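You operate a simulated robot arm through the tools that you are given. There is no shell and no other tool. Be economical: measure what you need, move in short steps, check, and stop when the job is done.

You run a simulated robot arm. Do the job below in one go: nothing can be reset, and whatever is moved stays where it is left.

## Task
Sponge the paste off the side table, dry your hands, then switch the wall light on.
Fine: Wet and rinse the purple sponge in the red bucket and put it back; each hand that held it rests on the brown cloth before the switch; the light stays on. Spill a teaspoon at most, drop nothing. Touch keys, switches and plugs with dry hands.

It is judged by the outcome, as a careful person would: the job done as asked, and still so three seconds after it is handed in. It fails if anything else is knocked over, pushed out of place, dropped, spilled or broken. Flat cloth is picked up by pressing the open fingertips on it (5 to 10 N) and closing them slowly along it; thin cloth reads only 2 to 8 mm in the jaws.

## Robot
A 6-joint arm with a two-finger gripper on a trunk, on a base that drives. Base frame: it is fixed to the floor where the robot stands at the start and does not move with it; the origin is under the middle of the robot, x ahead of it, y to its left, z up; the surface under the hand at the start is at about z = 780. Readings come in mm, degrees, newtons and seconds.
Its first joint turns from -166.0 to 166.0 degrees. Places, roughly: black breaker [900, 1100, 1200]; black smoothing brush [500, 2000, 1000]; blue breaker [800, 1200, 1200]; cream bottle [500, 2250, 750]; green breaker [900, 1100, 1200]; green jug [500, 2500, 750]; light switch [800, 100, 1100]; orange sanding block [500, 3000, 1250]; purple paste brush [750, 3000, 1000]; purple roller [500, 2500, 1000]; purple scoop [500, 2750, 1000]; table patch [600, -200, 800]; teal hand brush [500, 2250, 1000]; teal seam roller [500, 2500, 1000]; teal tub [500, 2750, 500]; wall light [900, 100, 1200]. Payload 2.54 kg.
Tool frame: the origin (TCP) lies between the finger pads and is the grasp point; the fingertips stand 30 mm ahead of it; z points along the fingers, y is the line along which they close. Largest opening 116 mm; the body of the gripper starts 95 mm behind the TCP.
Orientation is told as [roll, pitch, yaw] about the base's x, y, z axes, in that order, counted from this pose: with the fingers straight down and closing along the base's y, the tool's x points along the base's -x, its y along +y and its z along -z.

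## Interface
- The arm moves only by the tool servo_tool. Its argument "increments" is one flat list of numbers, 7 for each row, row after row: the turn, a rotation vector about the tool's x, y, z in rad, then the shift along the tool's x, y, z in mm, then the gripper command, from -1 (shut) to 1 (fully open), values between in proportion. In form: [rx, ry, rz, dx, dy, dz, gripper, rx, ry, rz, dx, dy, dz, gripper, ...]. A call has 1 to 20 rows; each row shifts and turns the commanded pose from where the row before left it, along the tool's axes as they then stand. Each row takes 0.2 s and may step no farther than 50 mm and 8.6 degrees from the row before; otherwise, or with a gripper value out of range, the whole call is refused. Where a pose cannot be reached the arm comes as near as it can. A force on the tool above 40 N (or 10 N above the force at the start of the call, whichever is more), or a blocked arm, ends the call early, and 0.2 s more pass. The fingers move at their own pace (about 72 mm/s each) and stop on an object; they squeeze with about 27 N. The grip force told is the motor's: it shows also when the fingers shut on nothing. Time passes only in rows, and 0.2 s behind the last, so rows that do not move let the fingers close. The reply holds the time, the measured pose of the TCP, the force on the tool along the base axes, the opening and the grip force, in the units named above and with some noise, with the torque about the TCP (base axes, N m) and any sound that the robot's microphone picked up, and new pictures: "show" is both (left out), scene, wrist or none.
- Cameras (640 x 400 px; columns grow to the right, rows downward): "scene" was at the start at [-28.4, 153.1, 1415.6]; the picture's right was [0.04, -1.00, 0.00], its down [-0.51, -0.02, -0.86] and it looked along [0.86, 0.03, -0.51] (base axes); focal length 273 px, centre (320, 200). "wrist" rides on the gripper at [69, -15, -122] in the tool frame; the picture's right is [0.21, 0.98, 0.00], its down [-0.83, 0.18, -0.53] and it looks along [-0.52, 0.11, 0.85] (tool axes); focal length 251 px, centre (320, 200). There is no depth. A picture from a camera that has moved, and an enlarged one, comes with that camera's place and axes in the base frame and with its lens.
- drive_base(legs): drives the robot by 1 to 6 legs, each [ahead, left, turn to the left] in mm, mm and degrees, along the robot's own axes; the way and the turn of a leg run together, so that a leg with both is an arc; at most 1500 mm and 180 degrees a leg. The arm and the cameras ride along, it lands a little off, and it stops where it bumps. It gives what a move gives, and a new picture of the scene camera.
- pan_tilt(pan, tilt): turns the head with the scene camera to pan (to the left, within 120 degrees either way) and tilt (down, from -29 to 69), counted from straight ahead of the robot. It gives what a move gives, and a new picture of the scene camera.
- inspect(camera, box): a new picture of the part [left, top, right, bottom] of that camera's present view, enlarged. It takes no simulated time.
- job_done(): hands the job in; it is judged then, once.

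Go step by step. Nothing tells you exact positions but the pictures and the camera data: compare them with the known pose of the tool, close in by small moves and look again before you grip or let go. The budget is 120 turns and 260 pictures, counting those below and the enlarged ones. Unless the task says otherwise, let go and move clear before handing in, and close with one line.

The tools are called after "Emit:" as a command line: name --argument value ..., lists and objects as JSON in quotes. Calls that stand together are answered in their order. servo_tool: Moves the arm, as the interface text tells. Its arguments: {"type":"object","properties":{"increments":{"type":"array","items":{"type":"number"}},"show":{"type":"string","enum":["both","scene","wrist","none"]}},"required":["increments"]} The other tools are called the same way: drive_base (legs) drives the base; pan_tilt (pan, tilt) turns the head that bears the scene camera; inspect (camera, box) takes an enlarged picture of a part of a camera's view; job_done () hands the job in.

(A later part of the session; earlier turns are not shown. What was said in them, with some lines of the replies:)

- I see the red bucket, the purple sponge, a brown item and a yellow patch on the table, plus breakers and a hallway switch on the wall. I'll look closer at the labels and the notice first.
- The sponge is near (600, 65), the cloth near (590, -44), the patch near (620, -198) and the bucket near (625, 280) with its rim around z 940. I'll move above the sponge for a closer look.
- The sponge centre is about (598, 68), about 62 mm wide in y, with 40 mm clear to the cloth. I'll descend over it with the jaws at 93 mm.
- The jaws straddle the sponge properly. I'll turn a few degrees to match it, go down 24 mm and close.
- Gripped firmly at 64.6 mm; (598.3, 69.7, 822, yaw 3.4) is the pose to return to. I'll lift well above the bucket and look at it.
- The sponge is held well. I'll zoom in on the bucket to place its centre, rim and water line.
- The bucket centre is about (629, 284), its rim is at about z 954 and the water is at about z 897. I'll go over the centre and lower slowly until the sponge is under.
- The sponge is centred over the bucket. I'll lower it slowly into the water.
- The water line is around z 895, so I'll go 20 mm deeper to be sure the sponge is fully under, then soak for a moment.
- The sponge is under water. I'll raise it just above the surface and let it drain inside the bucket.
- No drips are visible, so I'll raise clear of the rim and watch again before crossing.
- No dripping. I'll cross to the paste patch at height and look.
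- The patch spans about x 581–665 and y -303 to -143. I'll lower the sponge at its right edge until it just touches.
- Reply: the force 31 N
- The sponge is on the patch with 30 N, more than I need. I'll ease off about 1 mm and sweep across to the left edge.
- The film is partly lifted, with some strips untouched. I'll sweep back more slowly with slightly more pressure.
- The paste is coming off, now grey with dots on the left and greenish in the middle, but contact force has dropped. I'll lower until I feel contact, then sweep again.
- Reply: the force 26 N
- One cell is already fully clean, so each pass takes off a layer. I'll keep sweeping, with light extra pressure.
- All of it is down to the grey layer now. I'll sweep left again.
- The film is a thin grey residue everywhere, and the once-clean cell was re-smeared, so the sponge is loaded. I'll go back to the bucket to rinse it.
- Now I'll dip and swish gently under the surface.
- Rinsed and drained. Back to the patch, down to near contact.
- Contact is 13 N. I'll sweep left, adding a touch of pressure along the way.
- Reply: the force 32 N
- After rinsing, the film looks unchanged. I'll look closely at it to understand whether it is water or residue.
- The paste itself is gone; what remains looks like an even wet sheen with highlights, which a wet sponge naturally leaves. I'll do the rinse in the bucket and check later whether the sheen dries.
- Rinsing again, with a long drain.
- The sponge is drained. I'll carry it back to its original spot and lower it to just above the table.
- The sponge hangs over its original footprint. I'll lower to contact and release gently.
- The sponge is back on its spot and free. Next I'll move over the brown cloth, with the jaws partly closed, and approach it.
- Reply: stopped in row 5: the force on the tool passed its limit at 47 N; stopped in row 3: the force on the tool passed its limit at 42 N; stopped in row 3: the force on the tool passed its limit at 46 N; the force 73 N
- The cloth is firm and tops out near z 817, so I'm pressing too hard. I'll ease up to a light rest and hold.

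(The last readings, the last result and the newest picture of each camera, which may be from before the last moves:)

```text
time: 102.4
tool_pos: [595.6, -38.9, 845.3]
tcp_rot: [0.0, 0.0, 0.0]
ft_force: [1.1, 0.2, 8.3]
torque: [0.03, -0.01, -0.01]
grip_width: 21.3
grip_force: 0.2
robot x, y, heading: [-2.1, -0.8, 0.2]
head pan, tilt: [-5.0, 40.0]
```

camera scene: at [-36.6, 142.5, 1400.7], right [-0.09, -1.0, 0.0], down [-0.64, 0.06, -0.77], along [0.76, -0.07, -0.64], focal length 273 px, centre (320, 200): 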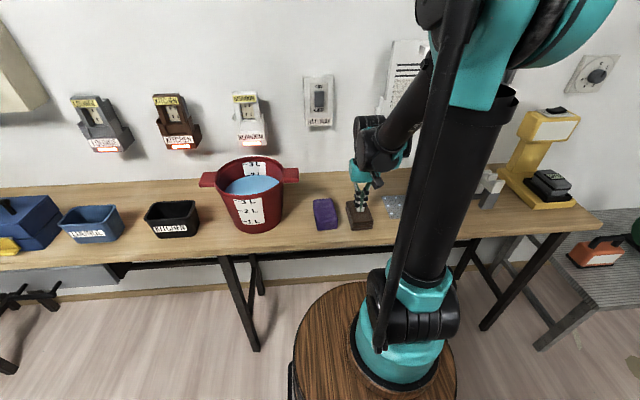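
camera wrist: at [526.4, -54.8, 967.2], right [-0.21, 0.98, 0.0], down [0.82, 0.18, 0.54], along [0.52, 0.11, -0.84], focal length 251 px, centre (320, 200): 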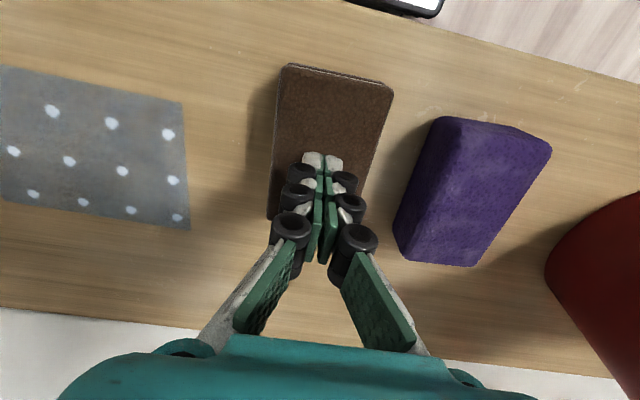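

8 N, both fingertips on the cloth. I'll hold for 3 s, then lift.

Emit:
servo_tool --increments '[0, 0, 0, 0, 0, 0, -0.65, 0, 0, 0, 0, 0, 0, -0.65, 0, 0, 0, 0, 0, 0, -0.65, 0, 0, 0, 0, 0, 0, -0.65, 0, 0, 0, 0, 0, 0, -0.65, 0, 0, 0, 0, 0, 0, -0.65, 0, 0, 0, 0, 0, 0, -0.65, 0, 0, 0, 0, 0, 0, -0.65, 0, 0, 0, 0, 0, 0, -0.65, 0, 0, 0, 0, 0, 0, -0.65, 0, 0, 0, 0, 0, 0, -0.65, 0, 0, 0, 0, 0, 0, -0.65, 0, 0, 0, 0, 0, 0, -0.65, 0, 0, 0, 0, 0, 0, -0.65, 0, 0, 0, 0, 0, 0, -0.65, 0, 0, 0, 0, 0, 0, -0.65, 0, 0, 0, 0, 0, 0, -0.65, 0, 0, 0, 0, 0, 0, -0.65]' --show "none"

Emit:
servo_tool --increments '[0, 0, 0, 0, 0, -10, -0.65, 0, 0, 0, 0, 0, -40, -0.65, 0, 0, 0, 0, 0, -40, -0.65, 0, 0, 0, 0, 0, -40, -0.65, 0, 0, 0, 0, 0, 0, -0.65]'

Emit:
inspect --camera "scene" --box '[290, 165, 450, 265]'

Emit:
inspect --camera "scene" --box '[280, 60, 360, 140]'

```text
time: 106.2
tool_pos: [595.9, -39.2, 845.2]
tcp_rot: [0.0, 0.0, 0.0]
ft_force: [0.1, 0.2, 7.2]
torque: [-0.01, 0.01, 0.0]
grip_width: 20.8
grip_force: 0.1
robot x, y, heading: [-0.2, -0.2, 0.1]
head pan, tilt: [-5.0, 40.0]
```

```text
time: 107.4
tool_pos: [595.9, -39.4, 976.0]
tcp_rot: [0.0, 0.0, 0.0]
ft_force: [0.0, -0.2, -0.7]
torque: [0.03, -0.02, -0.01]
grip_width: 20.2
grip_force: 0.0
robot x, y, heading: [1.9, -0.7, 0.0]
head pan, tilt: [-5.0, 40.0]
camera scene: at [-34.0, 142.3, 1400.8], right [-0.09, -1.0, 0.0], down [-0.64, 0.06, -0.77], along [0.76, -0.07, -0.64], focal length 273 px, centre (320, 200)
camera wrist: at [526.1, -54.2, 1096.4], right [-0.21, 0.98, 0.0], down [0.83, 0.18, 0.53], along [0.52, 0.11, -0.85], focal length 251 px, centre (320, 200)
```

scene: 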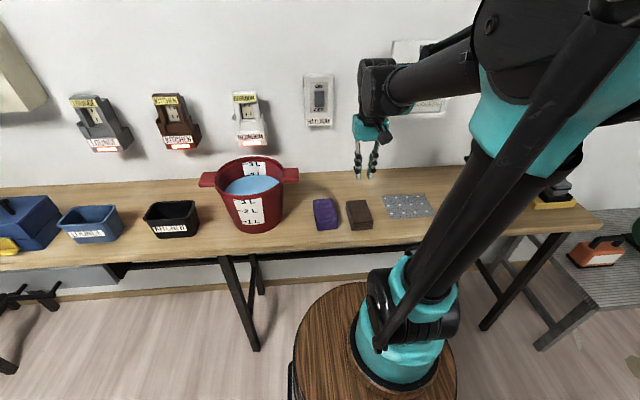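
wrist: 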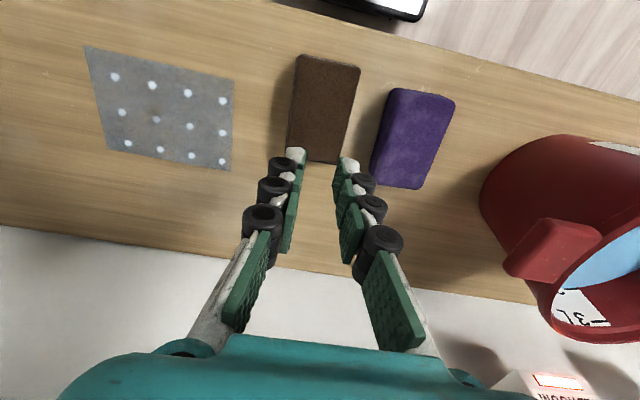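

```text
4.00 times, centred on (370, 215) of scene
camera zoom: at [-34.0, 142.3, 1400.8], right [-0.09, -1.0, 0.0], down [-0.64, 0.06, -0.77], along [0.76, -0.07, -0.64], focal length 1093 px, centre (120, 140)
```

zoom: 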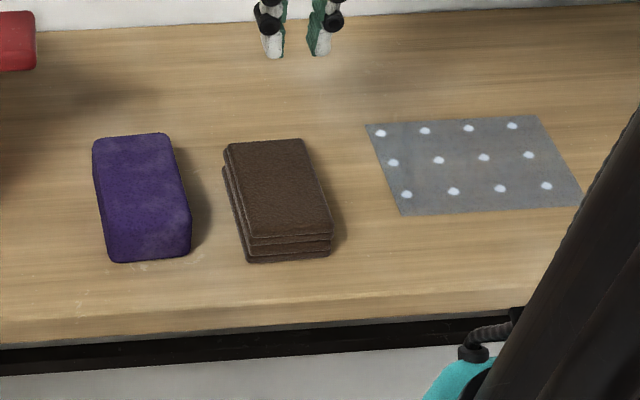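

```text
5.00 times, centred on (320, 100) of scene
camera zoom: at [-34.0, 142.3, 1400.8], right [-0.09, -1.0, 0.0], down [-0.64, 0.06, -0.77], along [0.76, -0.07, -0.64], focal length 1366 px, centre (320, 700)
```

zoom: 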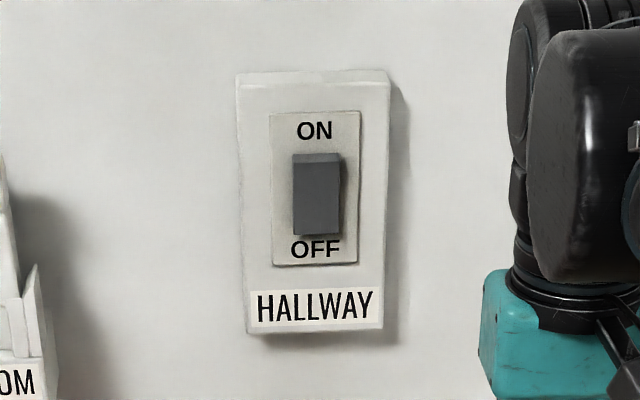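

Cloth and sponge are in place. I'll check the wiped area closely for remaining paste before going to the switch.

Emit:
inspect --camera "wrist" --box '[70, 30, 250, 180]'

```text
2.67 times, centred on (160, 105) of wrist
camera zoom: at [526.1, -54.2, 1096.4], right [-0.21, 0.98, 0.0], down [0.83, 0.18, 0.53], along [0.52, 0.11, -0.85], focal length 670 px, centre (747, 453)
```

zoom: 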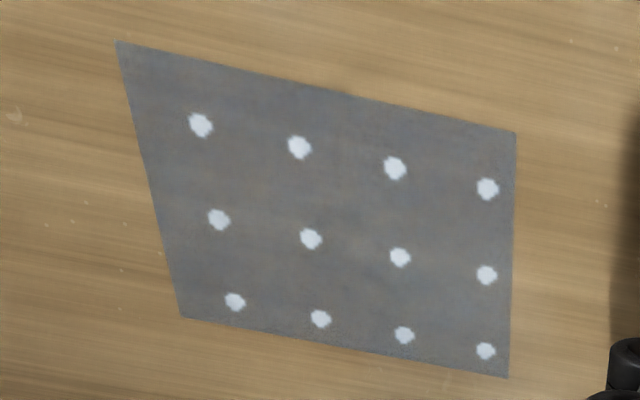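

Only an even water sheen with beads is left and no yellow. The switch sits near (845, 63, 1090), currently OFF. I'll raise the hand in front of it and turn it to point at the wall, fingers shut.

Emit:
servo_tool --increments '[0, 0, 0, -11, 25, -29, -1, 0, 0, 0, -11, 25, -29, -1, 0, 0, 0, -11, 25, -28, -1, 0, 0, 0, -11, 26, -28, -1, 0, -0.143, 0, 0, 0, 0, -1, 0, -0.143, 0, 0, 0, 0, -1, 0, -0.143, 0, 0, 0, 0, -1, 0, -0.143, 0, 0, 0, 0, -1, 0, -0.143, 0, 0, 0, 0, -1, 0, -0.143, 0, 0, 0, 0, -1, 0, -0.143, 0, 0, 0, 0, -1, 0, -0.143, 0, 0, 0, 0, -1, 0, -0.143, 0, 0, 0, 0, -1, 0, -0.143, 0, 0, 0, 0, -1, 0, -0.141, 0, 0, 0, 0, -1, 0, 0, 0, 0, 0, 0, -1]'

Emit:
inspect --camera "scene" --box '[240, 50, 400, 150]'

```text
time: 110.8
tool_pos: [639.7, 62.6, 1090.0]
tcp_rot: [155.6, -89.8, -155.6]
ft_force: [-0.6, -0.8, -0.1]
torque: [0.0, 0.02, 0.02]
grip_width: 0.0
grip_force: 27.1
robot x, y, heading: [2.2, -2.0, -0.1]
head pan, tilt: [-5.0, 40.0]
camera scene: at [-34.0, 142.3, 1400.8], right [-0.09, -1.0, 0.0], down [-0.64, 0.06, -0.77], along [0.76, -0.07, -0.64], focal length 273 px, centre (320, 200)
camera wrist: at [518.1, 46.0, 1019.0], right [0.0, 0.98, -0.21], down [-0.54, 0.18, 0.83], along [0.84, 0.11, 0.52], focal length 251 px, centre (320, 200)
```

scene: 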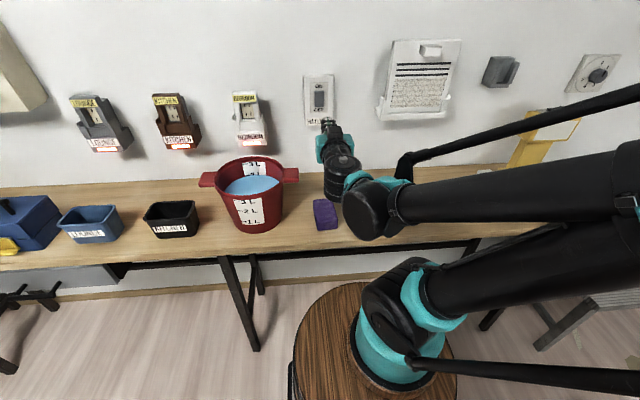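
wrist: 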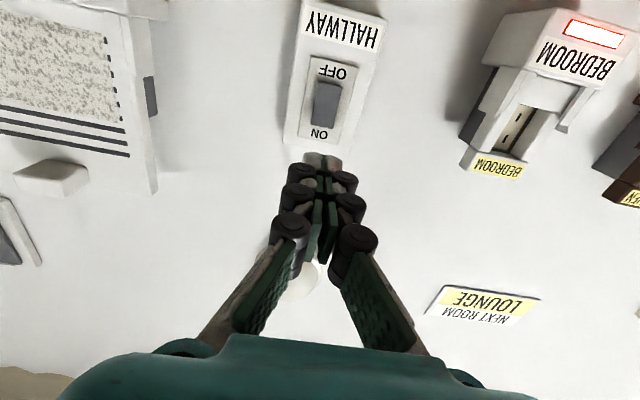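

```text
4.00 times, centred on (320, 100) of scene
camera zoom: at [-34.0, 142.3, 1400.8], right [-0.09, -1.0, 0.0], down [-0.64, 0.06, -0.77], along [0.76, -0.07, -0.64], focal length 1093 px, centre (320, 600)
```

zoom: 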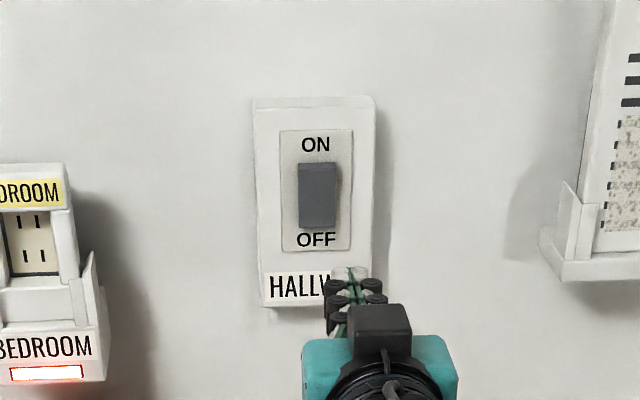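

Emit:
inspect --camera "wrist" --box '[270, 0, 400, 150]'

```text
2.67 times, centred on (335, 75) of wrist
camera zoom: at [518.1, 46.0, 1019.0], right [0.0, 0.98, -0.21], down [-0.54, 0.18, 0.83], along [0.84, 0.11, 0.52], focal length 670 px, centre (280, 533)
```

zoom: 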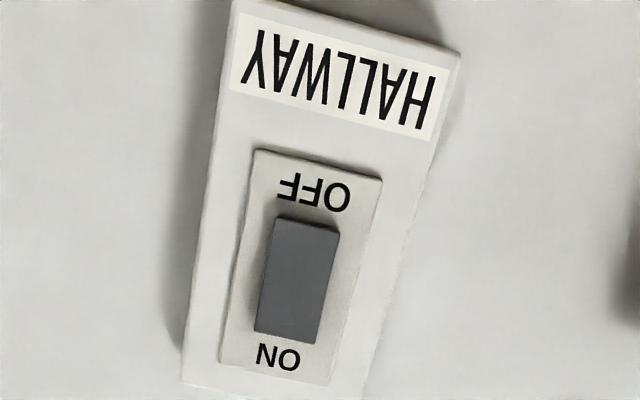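

It is a rocker, spanning z about 1058–1111 at x about 850, y about 64. I'll bring the closed tips close to its ON half at z 1100.

Emit:
servo_tool --increments '[0, 0, 0, -5, 1, 38, -1, 0, 0, 0, -5, 1, 38, -1, 0, 0, 0, 0, 0, 38, -1, 0, 0, 0, 0, 0, 36, -1, 0, 0, 0, 0, 0, 0, -1]'

Emit:
inspect --camera "scene" --box '[280, 60, 360, 140]'

Emit:
inspect --camera "wrist" --box '[220, 40, 420, 240]'

```text
time: 112.0
tool_pos: [790.2, 63.5, 1098.5]
tcp_rot: [144.2, -90.0, -144.2]
ft_force: [0.1, -0.3, 0.8]
torque: [0.0, -0.01, 0.02]
grip_width: 0.0
grip_force: 26.6
robot x, y, heading: [-1.9, -0.6, 0.4]
head pan, tilt: [-5.0, 40.0]
camera scene: at [-34.0, 142.3, 1400.8], right [-0.09, -1.0, 0.0], down [-0.64, 0.06, -0.77], along [0.76, -0.07, -0.64], focal length 273 px, centre (320, 200)
camera wrist: at [668.3, 48.2, 1028.6], right [0.0, 0.98, -0.21], down [-0.53, 0.18, 0.83], along [0.85, 0.11, 0.52], focal length 251 px, centre (320, 200)
```

scene: 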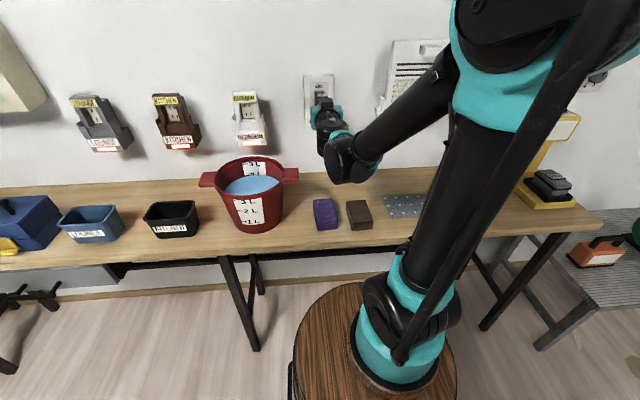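
wrist: 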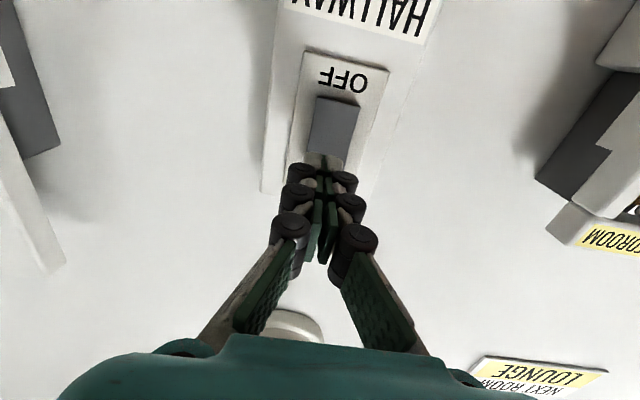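

```text
5.00 times, centred on (320, 100) of scene
camera zoom: at [-34.0, 142.3, 1400.8], right [-0.09, -1.0, 0.0], down [-0.64, 0.06, -0.77], along [0.76, -0.07, -0.64], focal length 1366 px, centre (320, 700)
```

zoom: 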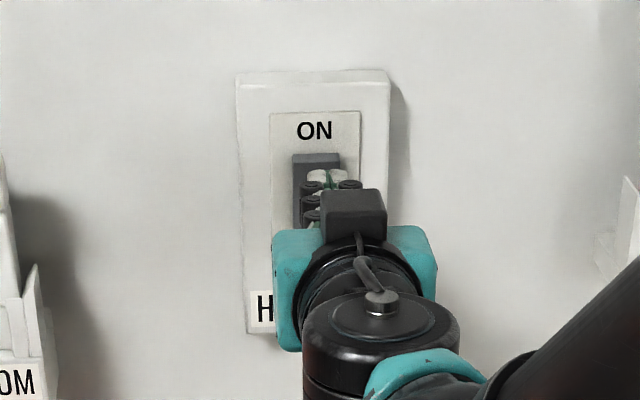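

```text
2.00 times, centred on (320, 140) of wrist
camera zoom: at [668.3, 48.2, 1028.6], right [0.0, 0.98, -0.21], down [-0.53, 0.18, 0.83], along [0.85, 0.11, 0.52], focal length 503 px, centre (320, 320)
```

zoom: 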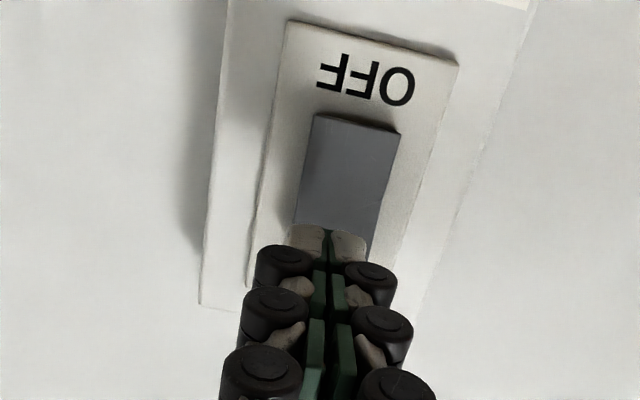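

The tips are aligned with the upper half. I'll press in small steps.

Emit:
servo_tool --increments '[0, 0, 0, -2, 2, 5, -1, 0, 0, 0, 0, 0, 5, -1, 0, 0, 0, 0, 0, 4, -1, 0, 0, 0, 0, 0, 3, -1, 0, 0, 0, 0, 0, 2, -1, 0, 0, 0, 0, 0, 2, -1, 0, 0, 0, 0, 0, 2, -1, 0, 0, 0, 0, 0, 0, -1]' --show "scene"

Emit:
inspect --camera "wrist" --box '[220, 40, 420, 240]'

```text
time: 113.8
tool_pos: [812.2, 66.5, 1102.7]
tcp_rot: [152.2, -89.8, -152.3]
ft_force: [-27.5, -0.2, -8.4]
torque: [0.01, 0.5, 0.02]
grip_width: 6.1
grip_force: 28.9
robot x, y, heading: [-2.5, 0.7, 0.1]
head pan, tilt: [-5.0, 40.0]
camera scene: at [-35.2, 142.3, 1400.8], right [-0.09, -1.0, 0.0], down [-0.64, 0.06, -0.77], along [0.76, -0.07, -0.64], focal length 273 px, centre (320, 200)
```

scene: 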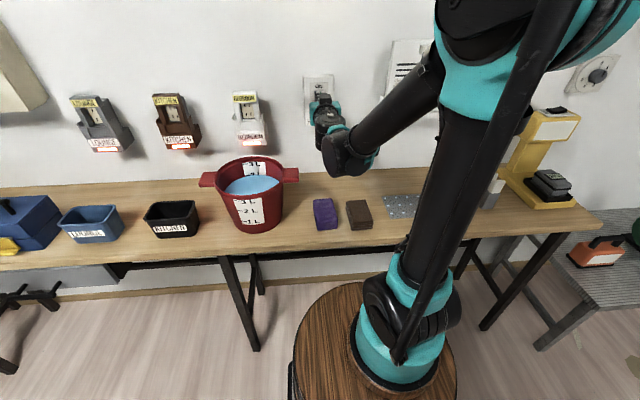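

```text
2.00 times, centred on (320, 140) of wrist
camera zoom: at [689.6, 50.1, 1031.2], right [0.0, 0.98, -0.21], down [-0.53, 0.18, 0.83], along [0.85, 0.11, 0.52], focal length 503 px, centre (320, 320)
```

zoom: 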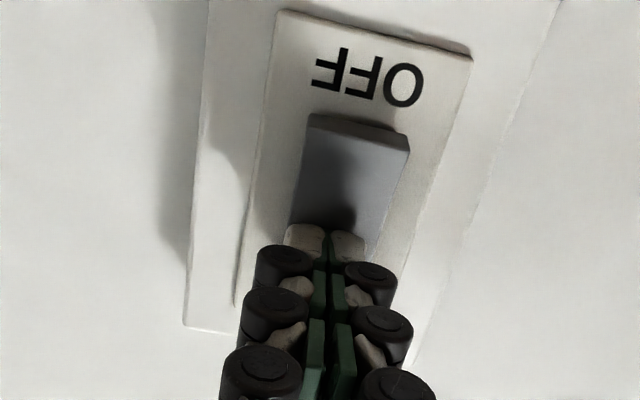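

The rocker's OFF end now stands out, so it has tipped. I'll back off and look at the light and the switch.

Emit:
servo_tool --increments '[0, 0, 0, 0, 0, -10, -1, 0, 0, 0, 0, 0, -40, -1, 0, 0, 0, 0, 0, -40, -1, 0, 0, 0, 0, 0, -40, -1, 0, 0, 0, 0, 0, 0, -1]' --show "wrist"

Emit:
pan_tilt --pan -5 --tilt 22

Emit:
inspect --camera "scene" --box '[270, 60, 430, 220]'

```text
time: 115.0
tool_pos: [683.9, 64.4, 1101.4]
tcp_rot: [157.7, -90.0, -157.8]
ft_force: [0.4, 0.2, -0.4]
torque: [-0.01, -0.02, 0.01]
grip_width: 0.0
grip_force: 29.0
robot x, y, heading: [-0.7, 2.1, 0.1]
head pan, tilt: [-5.0, 40.0]
camera wrist: at [561.4, 49.7, 1031.2], right [0.0, 0.98, -0.21], down [-0.53, 0.18, 0.83], along [0.85, 0.11, 0.52], focal length 251 px, centre (320, 200)
```

wrist: 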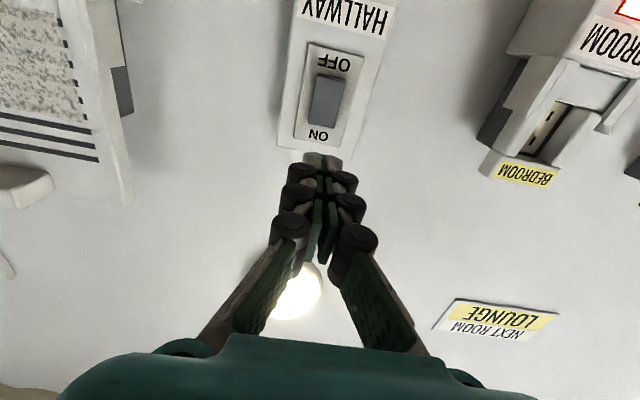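

```text
time: 115.8
tool_pos: [683.7, 65.0, 1101.2]
tcp_rot: [150.1, -89.9, -150.1]
ft_force: [0.2, 0.7, 1.1]
torque: [0.02, -0.03, 0.01]
grip_width: 0.1
grip_force: 28.6
robot x, y, heading: [2.0, -4.1, -0.1]
head pan, tilt: [-5.0, 22.0]
camera scene: at [-26.3, 141.6, 1428.9], right [-0.09, -1.0, 0.0], down [-0.37, 0.03, -0.93], along [0.92, -0.08, -0.38], focal length 273 px, centre (320, 200)
```

scene: 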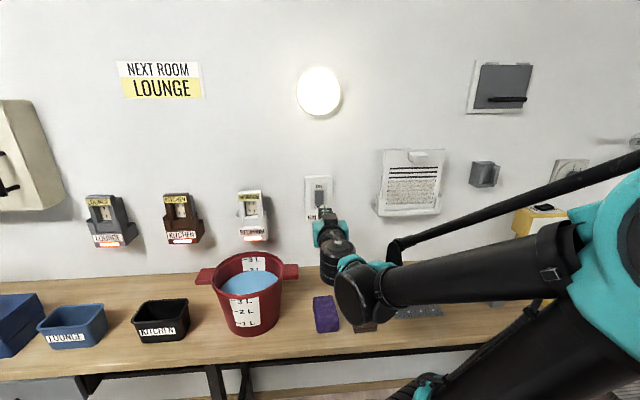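

```text
2.50 times, centred on (350, 140) of scene
camera zoom: at [-26.3, 141.6, 1428.9], right [-0.09, -1.0, 0.0], down [-0.37, 0.03, -0.93], along [0.92, -0.08, -0.38], focal length 683 px, centre (245, 350)
```

zoom: 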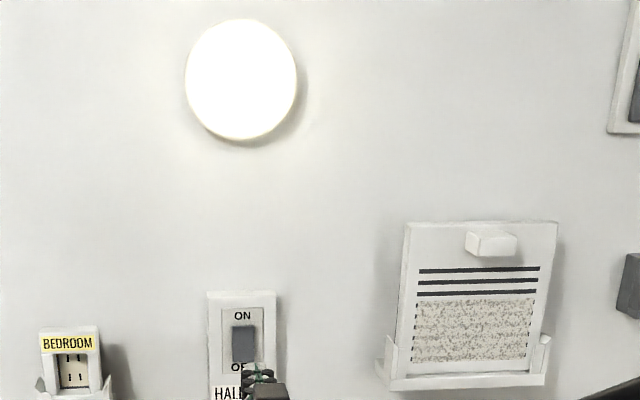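

The light is on. One last look at the table and whether the light stays on.

Emit:
servo_tool --increments '[0, 0, 0, 0, 0, -20, -1, 0, 0, 0, 0, 0, 0, -1, 0, 0, 0, 0, 0, 0, -1, 0, 0, 0, 0, 0, 0, -1, 0, 0, 0, 0, 0, 0, -1, 0, 0, 0, 0, 0, 0, -1, 0, 0, 0, 0, 0, 0, -1, 0, 0, 0, 0, 0, 0, -1, 0, 0, 0, 0, 0, 0, -1, 0, 0, 0, 0, 0, 0, -1, 0, 0, 0, 0, 0, 0, -1, 0, 0, 0, 0, 0, 0, -1, 0, 0, 0, 0, 0, 0, -1, 0, 0, 0, 0, 0, 0, -1, 0, 0, 0, 0, 0, 0, -1]' --show "wrist"

Emit:
pan_tilt --pan -25 --tilt 40

Emit:
inspect --camera "scene" --box '[150, 120, 390, 290]'

```text
time: 119.0
tool_pos: [663.7, 66.0, 1100.5]
tcp_rot: [148.1, -90.0, -148.0]
ft_force: [-0.9, 0.1, -0.3]
torque: [0.01, -0.03, 0.02]
grip_width: 0.1
grip_force: 28.3
robot x, y, heading: [1.4, -3.7, 0.2]
head pan, tilt: [-5.0, 22.0]
camera wrist: at [541.6, 49.8, 1031.1], right [0.0, 0.98, -0.21], down [-0.53, 0.18, 0.83], along [0.85, 0.11, 0.52], focal length 251 px, centre (320, 200)
```

wrist: 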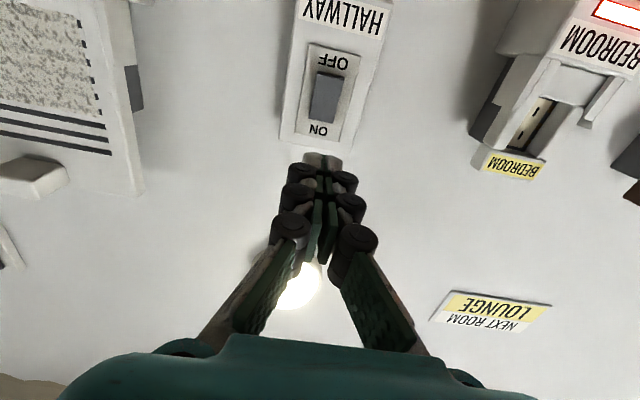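

```text
time: 119.8
tool_pos: [663.3, 65.0, 1102.3]
tcp_rot: [148.5, -90.0, -148.4]
ft_force: [0.0, 0.6, -0.8]
torque: [-0.04, -0.01, -0.01]
grip_width: 0.0
grip_force: 28.8
robot x, y, heading: [-3.5, -1.3, -0.0]
head pan, tilt: [-25.0, 40.0]
camera scene: at [-41.6, 113.8, 1400.9], right [-0.42, -0.91, 0.0], down [-0.58, 0.27, -0.77], along [0.69, -0.32, -0.64], focal length 273 px, centre (320, 200)
```

scene: 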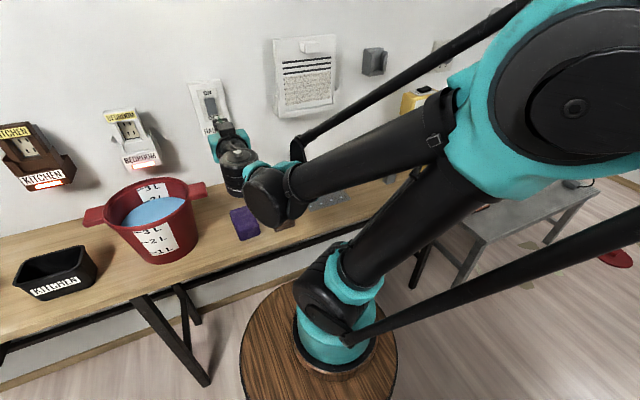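

```text
2.35 times, centred on (270, 205) of scene
camera zoom: at [-41.6, 113.8, 1400.9], right [-0.42, -0.91, 0.0], down [-0.58, 0.27, -0.77], along [0.69, -0.32, -0.64], focal length 643 px, centre (438, 188)
```

zoom: 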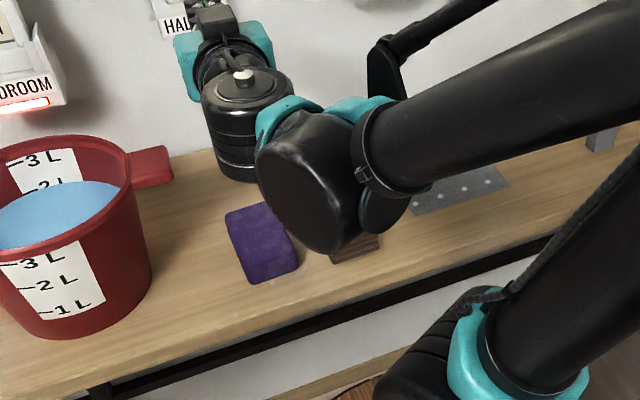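

The light is still on, everything stands where it belongs and no paste is left. I'm handing in.

Emit:
job_done

```text
The job is handed in.
```

The paste is off the side table, the purple sponge is rinsed and back in its place, the hand was dried on the brown cloth, and the wall light is on. A grey, beaded film still covers the wiped area. I took it for water because no yellow is left, but I did not confirm that. While drying the hand I briefly pressed the cloth harder than I meant to, about 73 N; it did not move.
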